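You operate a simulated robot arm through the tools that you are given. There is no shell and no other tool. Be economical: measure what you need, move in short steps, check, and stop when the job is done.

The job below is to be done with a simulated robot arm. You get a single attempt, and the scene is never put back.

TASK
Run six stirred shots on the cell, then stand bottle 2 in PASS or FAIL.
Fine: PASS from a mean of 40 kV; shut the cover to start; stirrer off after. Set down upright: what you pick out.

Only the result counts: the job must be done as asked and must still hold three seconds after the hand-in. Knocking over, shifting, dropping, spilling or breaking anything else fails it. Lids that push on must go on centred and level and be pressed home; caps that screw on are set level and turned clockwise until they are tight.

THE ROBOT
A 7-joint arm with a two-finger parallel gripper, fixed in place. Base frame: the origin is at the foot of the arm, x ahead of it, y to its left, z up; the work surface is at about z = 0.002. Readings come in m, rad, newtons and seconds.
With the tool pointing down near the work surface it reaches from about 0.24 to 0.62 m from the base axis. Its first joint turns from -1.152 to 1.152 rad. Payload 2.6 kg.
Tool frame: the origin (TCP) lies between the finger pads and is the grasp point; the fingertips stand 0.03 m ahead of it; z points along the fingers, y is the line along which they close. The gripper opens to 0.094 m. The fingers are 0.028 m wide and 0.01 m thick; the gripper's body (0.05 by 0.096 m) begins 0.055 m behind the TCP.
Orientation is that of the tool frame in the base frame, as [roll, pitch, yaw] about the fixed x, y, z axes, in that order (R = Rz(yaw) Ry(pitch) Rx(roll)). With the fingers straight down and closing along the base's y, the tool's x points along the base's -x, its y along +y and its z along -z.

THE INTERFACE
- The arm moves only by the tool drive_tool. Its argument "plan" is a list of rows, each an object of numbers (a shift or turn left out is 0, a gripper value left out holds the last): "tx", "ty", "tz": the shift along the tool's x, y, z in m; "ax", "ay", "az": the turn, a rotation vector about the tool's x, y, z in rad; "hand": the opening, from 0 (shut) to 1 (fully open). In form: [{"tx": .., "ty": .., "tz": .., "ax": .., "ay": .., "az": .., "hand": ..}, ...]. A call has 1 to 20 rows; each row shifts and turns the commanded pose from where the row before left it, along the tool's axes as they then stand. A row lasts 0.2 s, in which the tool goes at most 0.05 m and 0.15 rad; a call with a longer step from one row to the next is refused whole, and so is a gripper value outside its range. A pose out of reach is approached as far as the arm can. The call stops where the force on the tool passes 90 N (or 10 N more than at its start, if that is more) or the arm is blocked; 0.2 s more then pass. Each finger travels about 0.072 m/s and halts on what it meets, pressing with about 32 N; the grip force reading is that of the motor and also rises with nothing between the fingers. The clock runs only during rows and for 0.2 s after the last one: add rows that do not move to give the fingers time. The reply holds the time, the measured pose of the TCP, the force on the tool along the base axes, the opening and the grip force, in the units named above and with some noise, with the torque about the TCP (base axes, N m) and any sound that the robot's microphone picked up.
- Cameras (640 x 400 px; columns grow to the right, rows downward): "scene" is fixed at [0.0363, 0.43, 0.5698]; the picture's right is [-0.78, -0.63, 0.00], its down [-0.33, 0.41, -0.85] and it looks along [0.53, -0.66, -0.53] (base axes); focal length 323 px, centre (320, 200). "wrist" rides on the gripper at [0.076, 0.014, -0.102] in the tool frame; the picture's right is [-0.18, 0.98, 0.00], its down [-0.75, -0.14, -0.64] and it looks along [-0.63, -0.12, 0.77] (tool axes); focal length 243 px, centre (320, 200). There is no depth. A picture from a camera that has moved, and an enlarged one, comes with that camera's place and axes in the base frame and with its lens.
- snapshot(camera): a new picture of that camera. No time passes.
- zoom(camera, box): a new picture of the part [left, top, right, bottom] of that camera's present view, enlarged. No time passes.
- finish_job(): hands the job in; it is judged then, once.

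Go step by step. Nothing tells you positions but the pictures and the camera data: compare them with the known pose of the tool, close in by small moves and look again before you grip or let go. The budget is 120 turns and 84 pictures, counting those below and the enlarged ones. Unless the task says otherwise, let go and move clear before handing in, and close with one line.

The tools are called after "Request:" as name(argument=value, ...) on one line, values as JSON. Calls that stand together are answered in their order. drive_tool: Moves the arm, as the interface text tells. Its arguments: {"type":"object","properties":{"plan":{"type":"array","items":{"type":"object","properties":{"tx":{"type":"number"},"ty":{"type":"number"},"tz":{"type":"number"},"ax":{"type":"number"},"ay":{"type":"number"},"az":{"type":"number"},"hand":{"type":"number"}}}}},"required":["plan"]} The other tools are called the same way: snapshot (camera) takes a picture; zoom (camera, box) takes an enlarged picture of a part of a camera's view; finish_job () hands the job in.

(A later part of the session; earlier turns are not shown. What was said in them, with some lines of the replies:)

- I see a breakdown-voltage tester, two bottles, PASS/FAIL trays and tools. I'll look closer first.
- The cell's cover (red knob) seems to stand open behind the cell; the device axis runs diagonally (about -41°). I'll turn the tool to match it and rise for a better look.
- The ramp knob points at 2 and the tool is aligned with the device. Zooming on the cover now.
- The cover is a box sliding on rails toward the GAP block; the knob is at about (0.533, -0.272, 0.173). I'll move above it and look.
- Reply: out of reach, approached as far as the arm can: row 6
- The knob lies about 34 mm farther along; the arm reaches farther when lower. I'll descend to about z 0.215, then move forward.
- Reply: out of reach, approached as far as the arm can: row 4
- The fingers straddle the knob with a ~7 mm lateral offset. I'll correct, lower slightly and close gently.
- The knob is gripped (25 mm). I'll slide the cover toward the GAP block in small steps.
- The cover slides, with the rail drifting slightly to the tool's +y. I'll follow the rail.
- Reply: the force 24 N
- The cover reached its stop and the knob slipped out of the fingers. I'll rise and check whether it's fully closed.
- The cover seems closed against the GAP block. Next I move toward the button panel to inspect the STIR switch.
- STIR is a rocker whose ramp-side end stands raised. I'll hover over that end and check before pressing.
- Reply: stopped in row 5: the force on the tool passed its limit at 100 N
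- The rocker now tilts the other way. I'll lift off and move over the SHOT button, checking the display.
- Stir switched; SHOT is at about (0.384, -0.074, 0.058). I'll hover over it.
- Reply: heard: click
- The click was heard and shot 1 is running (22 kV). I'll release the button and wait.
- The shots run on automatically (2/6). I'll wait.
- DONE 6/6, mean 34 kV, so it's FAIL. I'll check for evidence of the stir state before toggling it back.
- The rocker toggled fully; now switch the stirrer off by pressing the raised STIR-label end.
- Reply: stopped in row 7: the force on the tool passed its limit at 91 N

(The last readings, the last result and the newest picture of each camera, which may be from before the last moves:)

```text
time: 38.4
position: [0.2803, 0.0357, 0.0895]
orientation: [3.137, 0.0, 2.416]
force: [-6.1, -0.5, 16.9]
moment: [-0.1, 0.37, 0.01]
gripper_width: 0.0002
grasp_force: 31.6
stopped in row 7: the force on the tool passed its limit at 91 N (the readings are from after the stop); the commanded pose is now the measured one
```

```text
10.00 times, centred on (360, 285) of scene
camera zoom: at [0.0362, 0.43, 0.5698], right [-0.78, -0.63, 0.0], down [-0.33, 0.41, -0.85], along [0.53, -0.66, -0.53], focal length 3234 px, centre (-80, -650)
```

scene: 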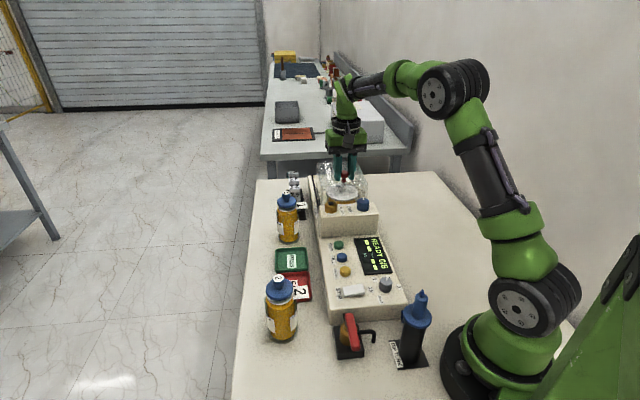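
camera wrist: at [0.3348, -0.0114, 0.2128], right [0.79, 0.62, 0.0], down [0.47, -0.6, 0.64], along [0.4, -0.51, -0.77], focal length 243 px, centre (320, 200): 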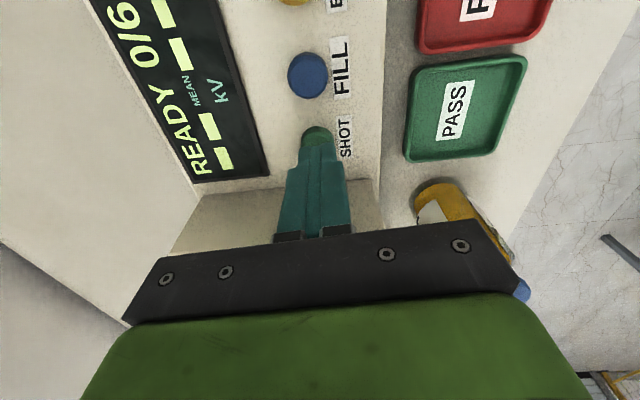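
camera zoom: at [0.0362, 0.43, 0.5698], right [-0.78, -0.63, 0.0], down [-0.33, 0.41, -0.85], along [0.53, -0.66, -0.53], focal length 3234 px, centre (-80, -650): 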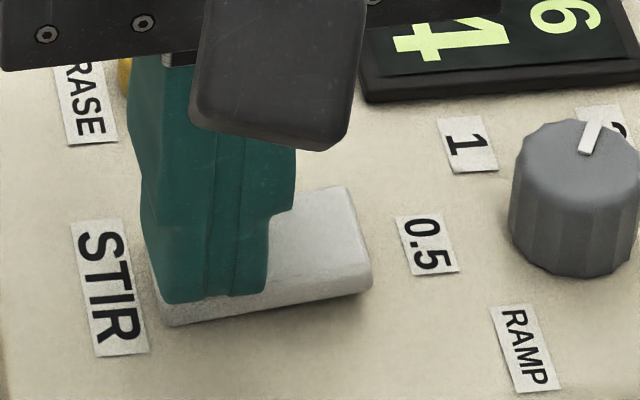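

The stirrer is back at its original (off) tilt. I'll lift and go look at bottle 2.

Request:
drive_tool(plan=[{"tz": -0.04}, {"tz": -0.045}, {"tz": -0.045}, {"tz": -0.045}, {"tz": -0.03, "ty": 0.03, "hand": 1}, {"ty": 0.04, "tx": 0.02}, {"tx": 0.015}, {}, {}])

Request:
snapshot(camera="wrist")

Request:
snapshot(camera="scene")

```text
time: 40.4
position: [0.2986, 0.1102, 0.2925]
orientation: [3.138, 0.0, 2.415]
force: [-0.3, 0.3, 0.0]
moment: [-0.03, 0.02, 0.01]
gripper_width: 0.094
grasp_force: 0.1
```

```text
37 pictures are left
camera wrist: at [0.2509, 0.1711, 0.3941], right [0.79, 0.61, 0.0], down [0.47, -0.61, 0.64], along [0.4, -0.5, -0.77], focal length 243 px, centre (320, 200)
```

wrist: 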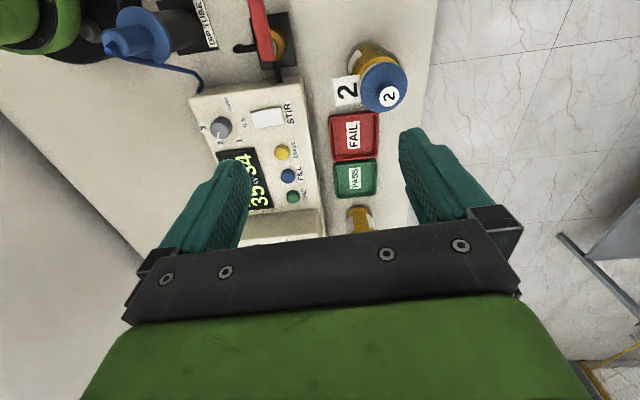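

```text
36 pictures are left
```

scene: 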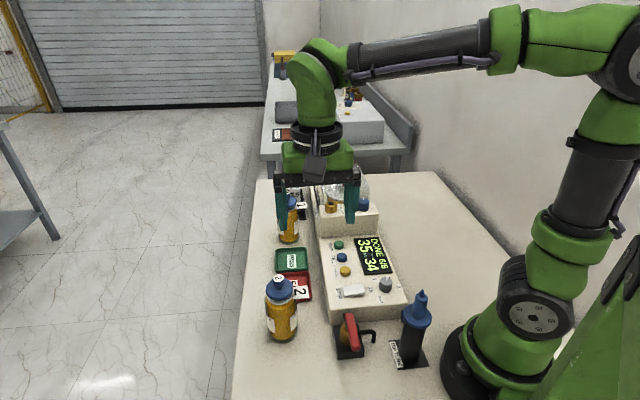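

Bottle 2 stands at about (0.352, 0.154), top z≈0.147, its tag pointing toward the device. I'll zoom to learn its profile.

Request:
zoom(camera="scene", box=[255, 265, 325, 350])

Request:
zoom(camera="wrist", box=[310, 20, 430, 120])

```text
4.71 times, centred on (290, 308) of scene
camera zoom: at [0.0363, 0.43, 0.5698], right [-0.78, -0.63, 0.0], down [-0.33, 0.41, -0.85], along [0.53, -0.66, -0.53], focal length 1522 px, centre (461, -306)
```

zoom: 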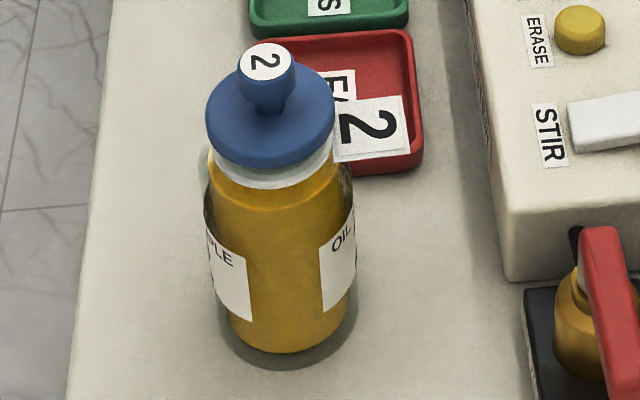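

```text
4.00 times, centred on (370, 70) of wrist
camera zoom: at [0.2509, 0.1711, 0.3941], right [0.79, 0.61, 0.0], down [0.47, -0.61, 0.64], along [0.4, -0.5, -0.77], focal length 970 px, centre (120, 720)
```

zoom: 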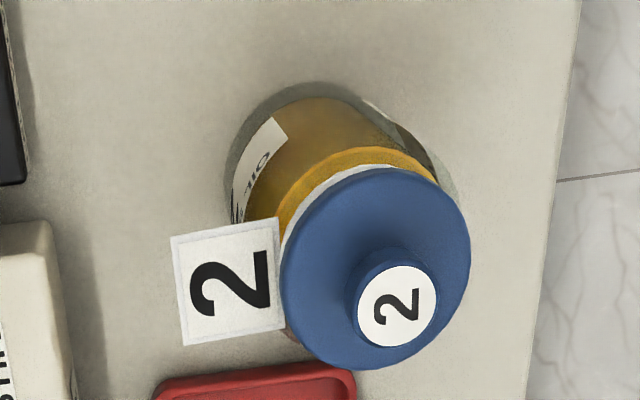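

Best grip: vertical, fingers on the ±device-axis sides (clear of the tag), low enough to catch the body but with the palm above the stopper. I'll turn the tool 90°.

Request:
drive_tool(plan=[{"az": -0.143}, {"az": -0.143}, {"az": -0.143}, {"az": -0.143}, {"az": -0.143}, {"az": -0.143}, {"az": -0.143}, {"az": -0.143}, {"az": -0.143}, {"az": -0.143}, {"az": -0.14}, {}])

Request:
snapshot(camera="wrist")

```text
time: 43.0
position: [0.2976, 0.1115, 0.2937]
orientation: [3.141, 0.006, -2.296]
force: [0.4, 0.0, -0.7]
moment: [-0.02, 0.0, 0.0]
gripper_width: 0.0939
grasp_force: 0.0
```

```text
33 pictures are left
camera wrist: at [0.2363, 0.0623, 0.3954], right [-0.61, 0.79, 0.0], down [0.6, 0.47, 0.65], along [0.51, 0.4, -0.76], focal length 243 px, centre (320, 200)
```

wrist: 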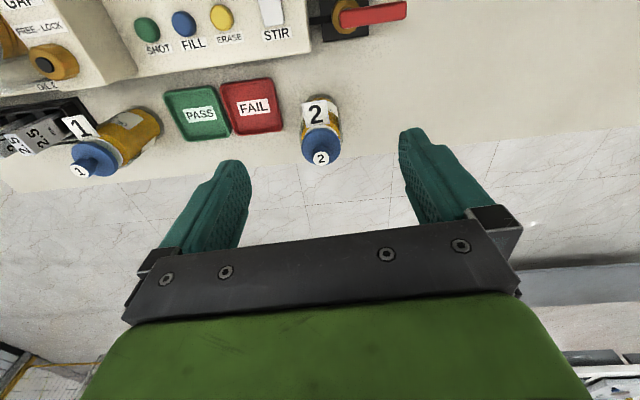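

Request:
drive_tool(plan=[{"tx": -0.0335, "ty": -0.0058, "tz": 0.03}, {"tx": -0.0336, "ty": -0.0058, "tz": 0.03}, {"tz": 0.034}, {}])

Request:
snapshot(camera="wrist")

Request:
zoom(camera="scene", box=[230, 240, 340, 350])

```text
time: 44.0
position: [0.3527, 0.1545, 0.1989]
orientation: [-3.142, 0.004, -2.298]
force: [0.7, 0.6, -0.3]
moment: [-0.03, 0.02, 0.0]
gripper_width: 0.094
grasp_force: 0.1
```

```text
32 pictures are left
camera wrist: at [0.2901, 0.1053, 0.2996], right [-0.61, 0.79, 0.0], down [0.6, 0.47, 0.65], along [0.51, 0.4, -0.76], focal length 243 px, centre (320, 200)
```

wrist: 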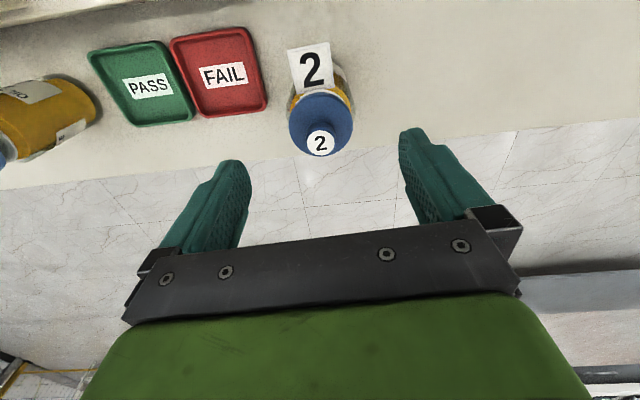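

```text
3.64 times, centred on (285, 295) of scene
camera zoom: at [0.0363, 0.43, 0.5698], right [-0.78, -0.63, 0.0], down [-0.33, 0.41, -0.85], along [0.53, -0.66, -0.53], focal length 1176 px, centre (447, -146)
```

zoom: 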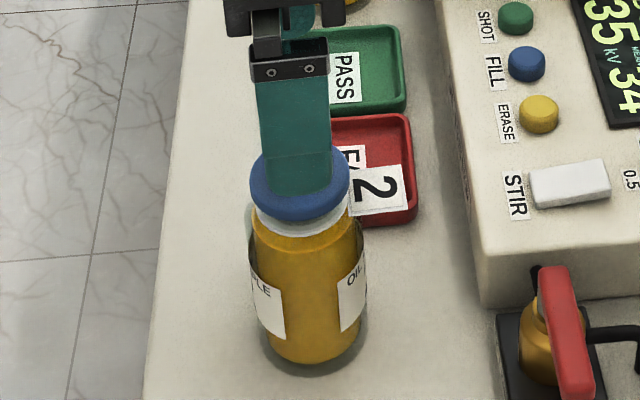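

Aligned within about 1 mm. I'll descend with the fingers around the bottle.

Request:
drive_tool(plan=[{"tz": 0.03}, {"tz": 0.03}, {"tz": 0.03}, {"tz": 0.007}, {}])

Request:
zoom(camera="scene", box=[230, 240, 340, 350])

Request:
snapshot(camera="wrist")

```text
time: 45.1
position: [0.3537, 0.1542, 0.1033]
orientation: [-3.14, 0.005, -2.297]
force: [0.4, -0.2, -0.7]
moment: [-0.02, -0.01, -0.04]
gripper_width: 0.0938
grasp_force: 0.0
```

```text
3.64 times, centred on (285, 295) of scene
camera zoom: at [0.0363, 0.43, 0.5698], right [-0.78, -0.63, 0.0], down [-0.33, 0.41, -0.85], along [0.53, -0.66, -0.53], focal length 1176 px, centre (447, -146)
```

zoom: 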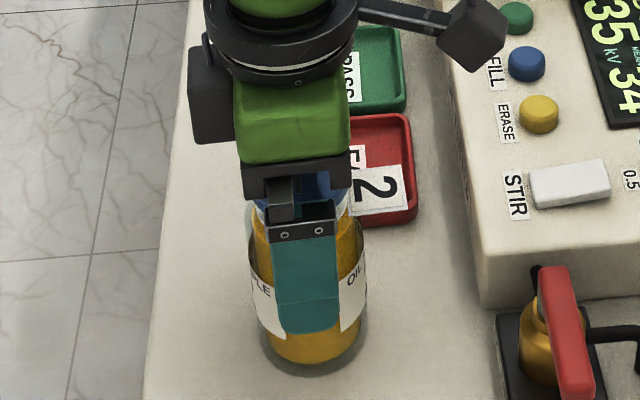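

```text
29 pictures are left
camera wrist: at [0.2912, 0.1066, 0.2046], right [-0.61, 0.79, 0.0], down [0.6, 0.47, 0.65], along [0.51, 0.4, -0.76], focal length 243 px, centre (320, 200)
```

wrist: 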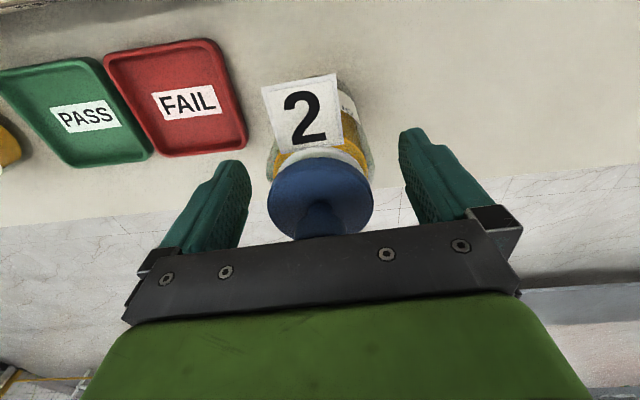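

Request:
drive_tool(plan=[{"tz": 0.003}, {"tz": 0.003}, {"hand": 0.4}, {}, {}, {}, {}])

Request:
snapshot(camera="wrist")

```text
time: 46.8
position: [0.3527, 0.1539, 0.0959]
orientation: [-3.142, 0.006, -2.298]
force: [-1.1, 1.8, 0.4]
moment: [0.14, 0.06, 0.03]
gripper_width: 0.0599
grasp_force: 31.9
```

```text
28 pictures are left
camera wrist: at [0.2907, 0.1057, 0.1981], right [-0.61, 0.79, 0.0], down [0.6, 0.47, 0.65], along [0.51, 0.4, -0.76], focal length 243 px, centre (320, 200)
```

wrist: 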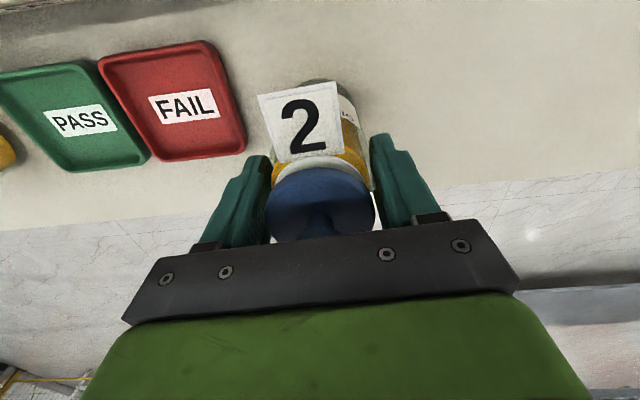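

The body is gripped at 60 mm. I'll lift slowly and check.

Request:
drive_tool(plan=[{"tz": -0.005}, {"tz": -0.01}, {"tz": -0.015}, {"tz": -0.02}, {}])

Request:
zoom(camera="scene", box=[220, 210, 350, 340])

Request:
snapshot(camera="wrist")

```text
time: 48.0
position: [0.3535, 0.1523, 0.1457]
orientation: [-3.14, 0.005, -2.3]
force: [-0.1, -0.1, -3.9]
moment: [-0.01, 0.04, 0.01]
gripper_width: 0.0597
grasp_force: 31.8
```

```text
3.08 times, centred on (285, 275) of scene
camera zoom: at [0.0363, 0.43, 0.5698], right [-0.78, -0.63, 0.0], down [-0.33, 0.41, -0.85], along [0.53, -0.66, -0.53], focal length 995 px, centre (428, -31)
```

zoom: 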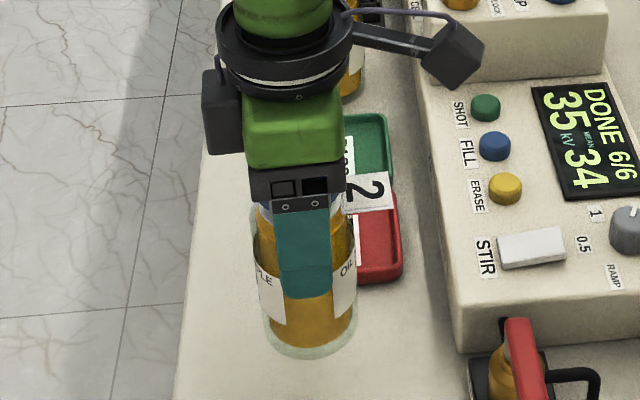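

```text
26 pictures are left
camera wrist: at [0.291, 0.1045, 0.2467], right [-0.61, 0.79, 0.0], down [0.6, 0.47, 0.65], along [0.51, 0.4, -0.76], focal length 243 px, centre (320, 200)
```

wrist: 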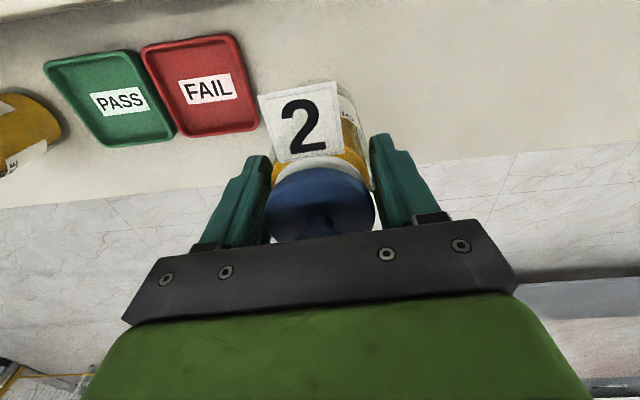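

Lifted securely (~0.4 kg). FAIL tray's centre is at about (0.407, 0.064); I'll carry the bottle there at this height.

Request:
drive_tool(plan=[{"ty": -0.02, "tx": 0.006}, {"ty": -0.02, "tx": 0.006}, {"ty": -0.02, "tx": 0.006}, {"ty": -0.02, "tx": 0.006}, {"ty": -0.0188, "tx": 0.0063}, {}, {}])

Request:
zoom(camera="scene", box=[250, 220, 340, 320])

Request:
snapshot(camera="wrist")

```text
time: 49.5
position: [0.4074, 0.0642, 0.1457]
orientation: [-3.141, 0.006, -2.299]
force: [-0.5, 0.3, -2.4]
moment: [0.02, -0.01, -0.01]
gripper_width: 0.0598
grasp_force: 31.6
```

```text
4.00 times, centred on (295, 270) of scene
camera zoom: at [0.0363, 0.43, 0.5698], right [-0.78, -0.63, 0.0], down [-0.33, 0.41, -0.85], along [0.53, -0.66, -0.53], focal length 1294 px, centre (420, -80)
```

zoom: 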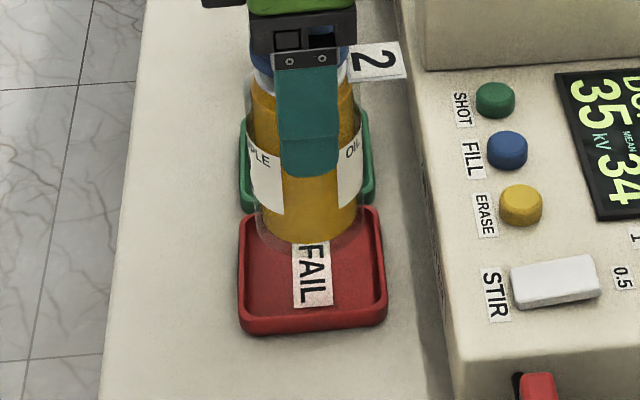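

```text
24 pictures are left
camera wrist: at [0.346, 0.0159, 0.2486], right [-0.61, 0.79, 0.0], down [0.6, 0.47, 0.65], along [0.51, 0.4, -0.76], focal length 243 px, centre (320, 200)
```

wrist: 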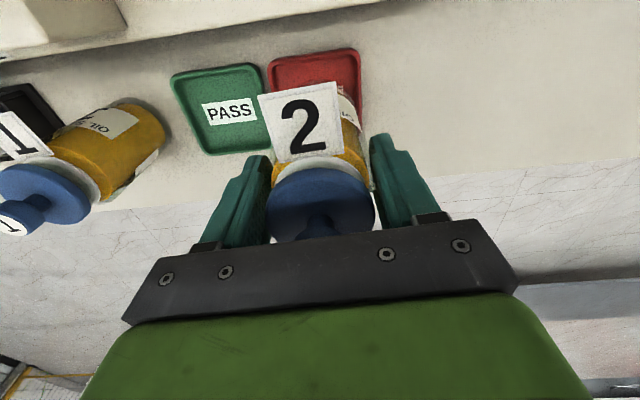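

Request:
drive_tool(plan=[{"ty": -0.0012, "tz": 0.015}, {"tz": 0.015}, {"tz": 0.004}, {}, {}])

Request:
zoom(camera="scene", box=[265, 240, 330, 310])

Request:
zoom(camera="wrist", box=[160, 20, 400, 180])

```text
time: 50.8
position: [0.4067, 0.0637, 0.1133]
orientation: [-3.141, 0.004, -2.298]
force: [0.6, 0.8, -4.4]
moment: [0.0, 0.0, 0.01]
gripper_width: 0.0596
grasp_force: 31.7
```

```text
5.71 times, centred on (298, 275) of scene
camera zoom: at [0.0363, 0.43, 0.5698], right [-0.78, -0.63, 0.0], down [-0.33, 0.41, -0.85], along [0.53, -0.66, -0.53], focal length 1848 px, centre (449, -229)
```

zoom: 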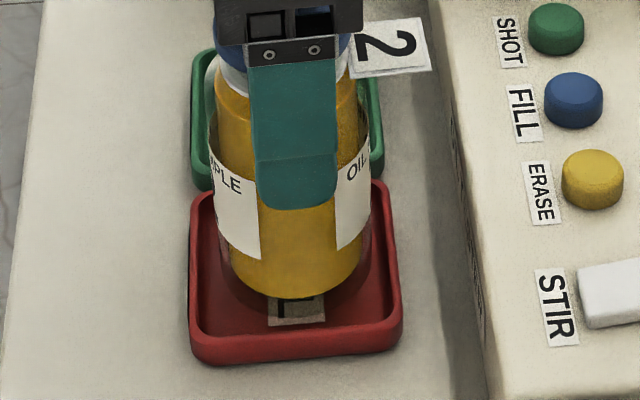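

```text
2.50 times, centred on (280, 100) of wrist
camera zoom: at [0.3453, 0.0159, 0.2147], right [-0.61, 0.79, 0.0], down [0.6, 0.47, 0.65], along [0.51, 0.4, -0.76], focal length 606 px, centre (420, 450)
```

zoom: 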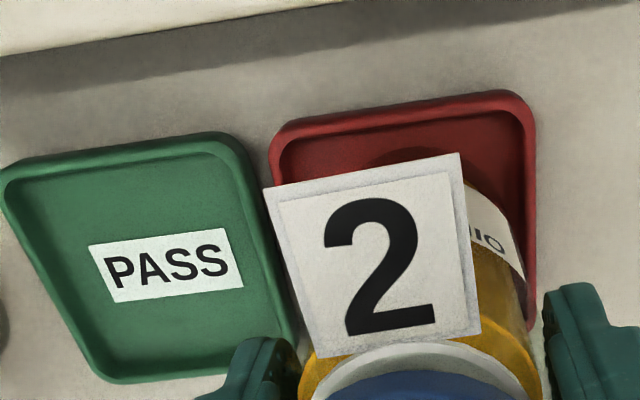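

The bottle sits centred over the tray. Lowering slowly to contact.

Request:
drive_tool(plan=[{"tz": 0.004}, {"tz": 0.003}, {"tz": 0.002}, {"tz": 0.0015}, {}])

```text
time: 52.0
position: [0.4089, 0.0657, 0.1041]
orientation: [3.14, 0.005, -2.297]
force: [0.1, -1.7, -3.0]
moment: [0.01, -0.03, 0.0]
gripper_width: 0.06
grasp_force: 31.7
```

Request:
drive_tool(plan=[{"tz": 0.0015}, {"tz": 0.0015}, {}])

Request:
zoom(camera="scene", box=[265, 240, 330, 310])

```text
time: 52.8
position: [0.4084, 0.0653, 0.1013]
orientation: [-3.139, 0.006, -2.3]
force: [-10.7, -3.3, 24.2]
moment: [-0.08, 0.83, 0.02]
gripper_width: 0.0599
grasp_force: 32.6
```

```text
5.71 times, centred on (298, 275) of scene
camera zoom: at [0.0361, 0.43, 0.5698], right [-0.78, -0.63, 0.0], down [-0.33, 0.41, -0.85], along [0.53, -0.66, -0.53], focal length 1848 px, centre (449, -229)
```

zoom: 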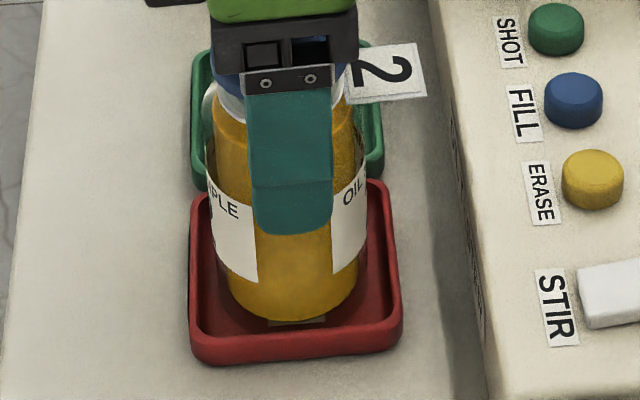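

Contact with the tray floor. Relieve slightly, then open.

Request:
drive_tool(plan=[{"tz": -0.001}, {}, {"hand": 0.68}, {}, {"hand": 0.8}, {}, {"hand": 1}, {}, {}])

Request:
zoom(camera="scene", box=[265, 240, 330, 310])

```text
time: 54.8
position: [0.409, 0.0656, 0.1012]
orientation: [3.141, 0.005, -2.301]
force: [-0.9, 0.3, -0.3]
moment: [0.02, 0.0, 0.03]
gripper_width: 0.094
grasp_force: 0.0
```

```text
5.71 times, centred on (298, 275) of scene
camera zoom: at [0.0363, 0.43, 0.5698], right [-0.78, -0.63, 0.0], down [-0.33, 0.41, -0.85], along [0.53, -0.66, -0.53], focal length 1848 px, centre (449, -229)
```

zoom: 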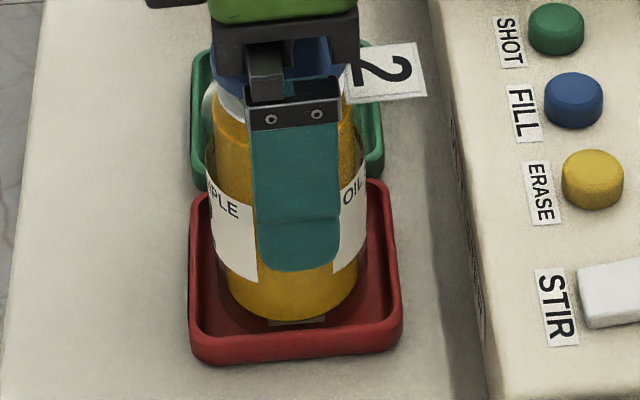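

Released; the bottle is standing. Retreat straight up.

Request:
drive_tool(plan=[{"tz": -0.02}, {"tz": -0.04}, {"tz": -0.04}, {"tz": -0.04}, {"tz": -0.04}, {"tx": -0.04}, {"tx": -0.04}, {}])

Request:
snapshot(camera="scene")

Request:
zoom(camera="scene", box=[265, 235, 365, 305])

```text
time: 56.5
position: [0.4589, 0.1247, 0.2808]
orientation: [-3.141, 0.005, -2.298]
force: [0.3, 0.5, 0.4]
moment: [-0.01, 0.0, 0.0]
gripper_width: 0.0937
grasp_force: 0.1
```

```text
19 pictures are left
```

scene: 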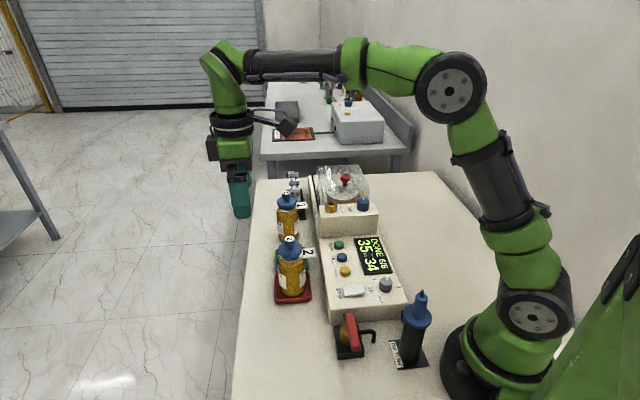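

```text
5.71 times, centred on (315, 270) of scene
camera zoom: at [0.0363, 0.43, 0.5698], right [-0.78, -0.63, 0.0], down [-0.33, 0.41, -0.85], along [0.53, -0.66, -0.53], focal length 1848 px, centre (349, -200)
```

zoom: 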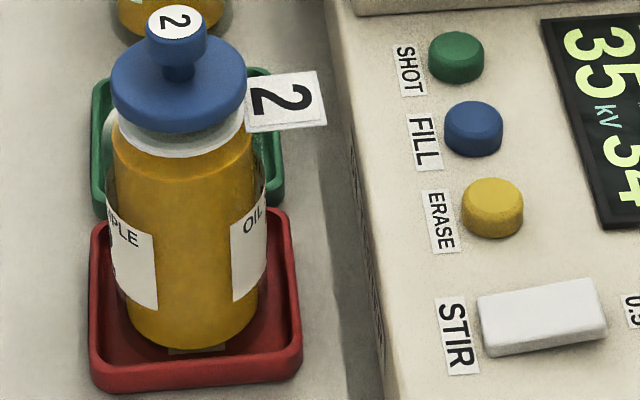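

Bottle 2 stands upright in FAIL, the stirrer rocker is back to off, the cover is shut and the display reads DONE 6/6 with mean 34. I'm handing in.

Request:
finish_job()

```text
The job is handed in.
```

I shut the cover, switched the stirrer on and ran the six shots. The mean came out at 34 kV, below 40, so I switched the stirrer off and stood bottle 2 upright in FAIL. The rocker has no on/off marking, so I took its starting position as off.
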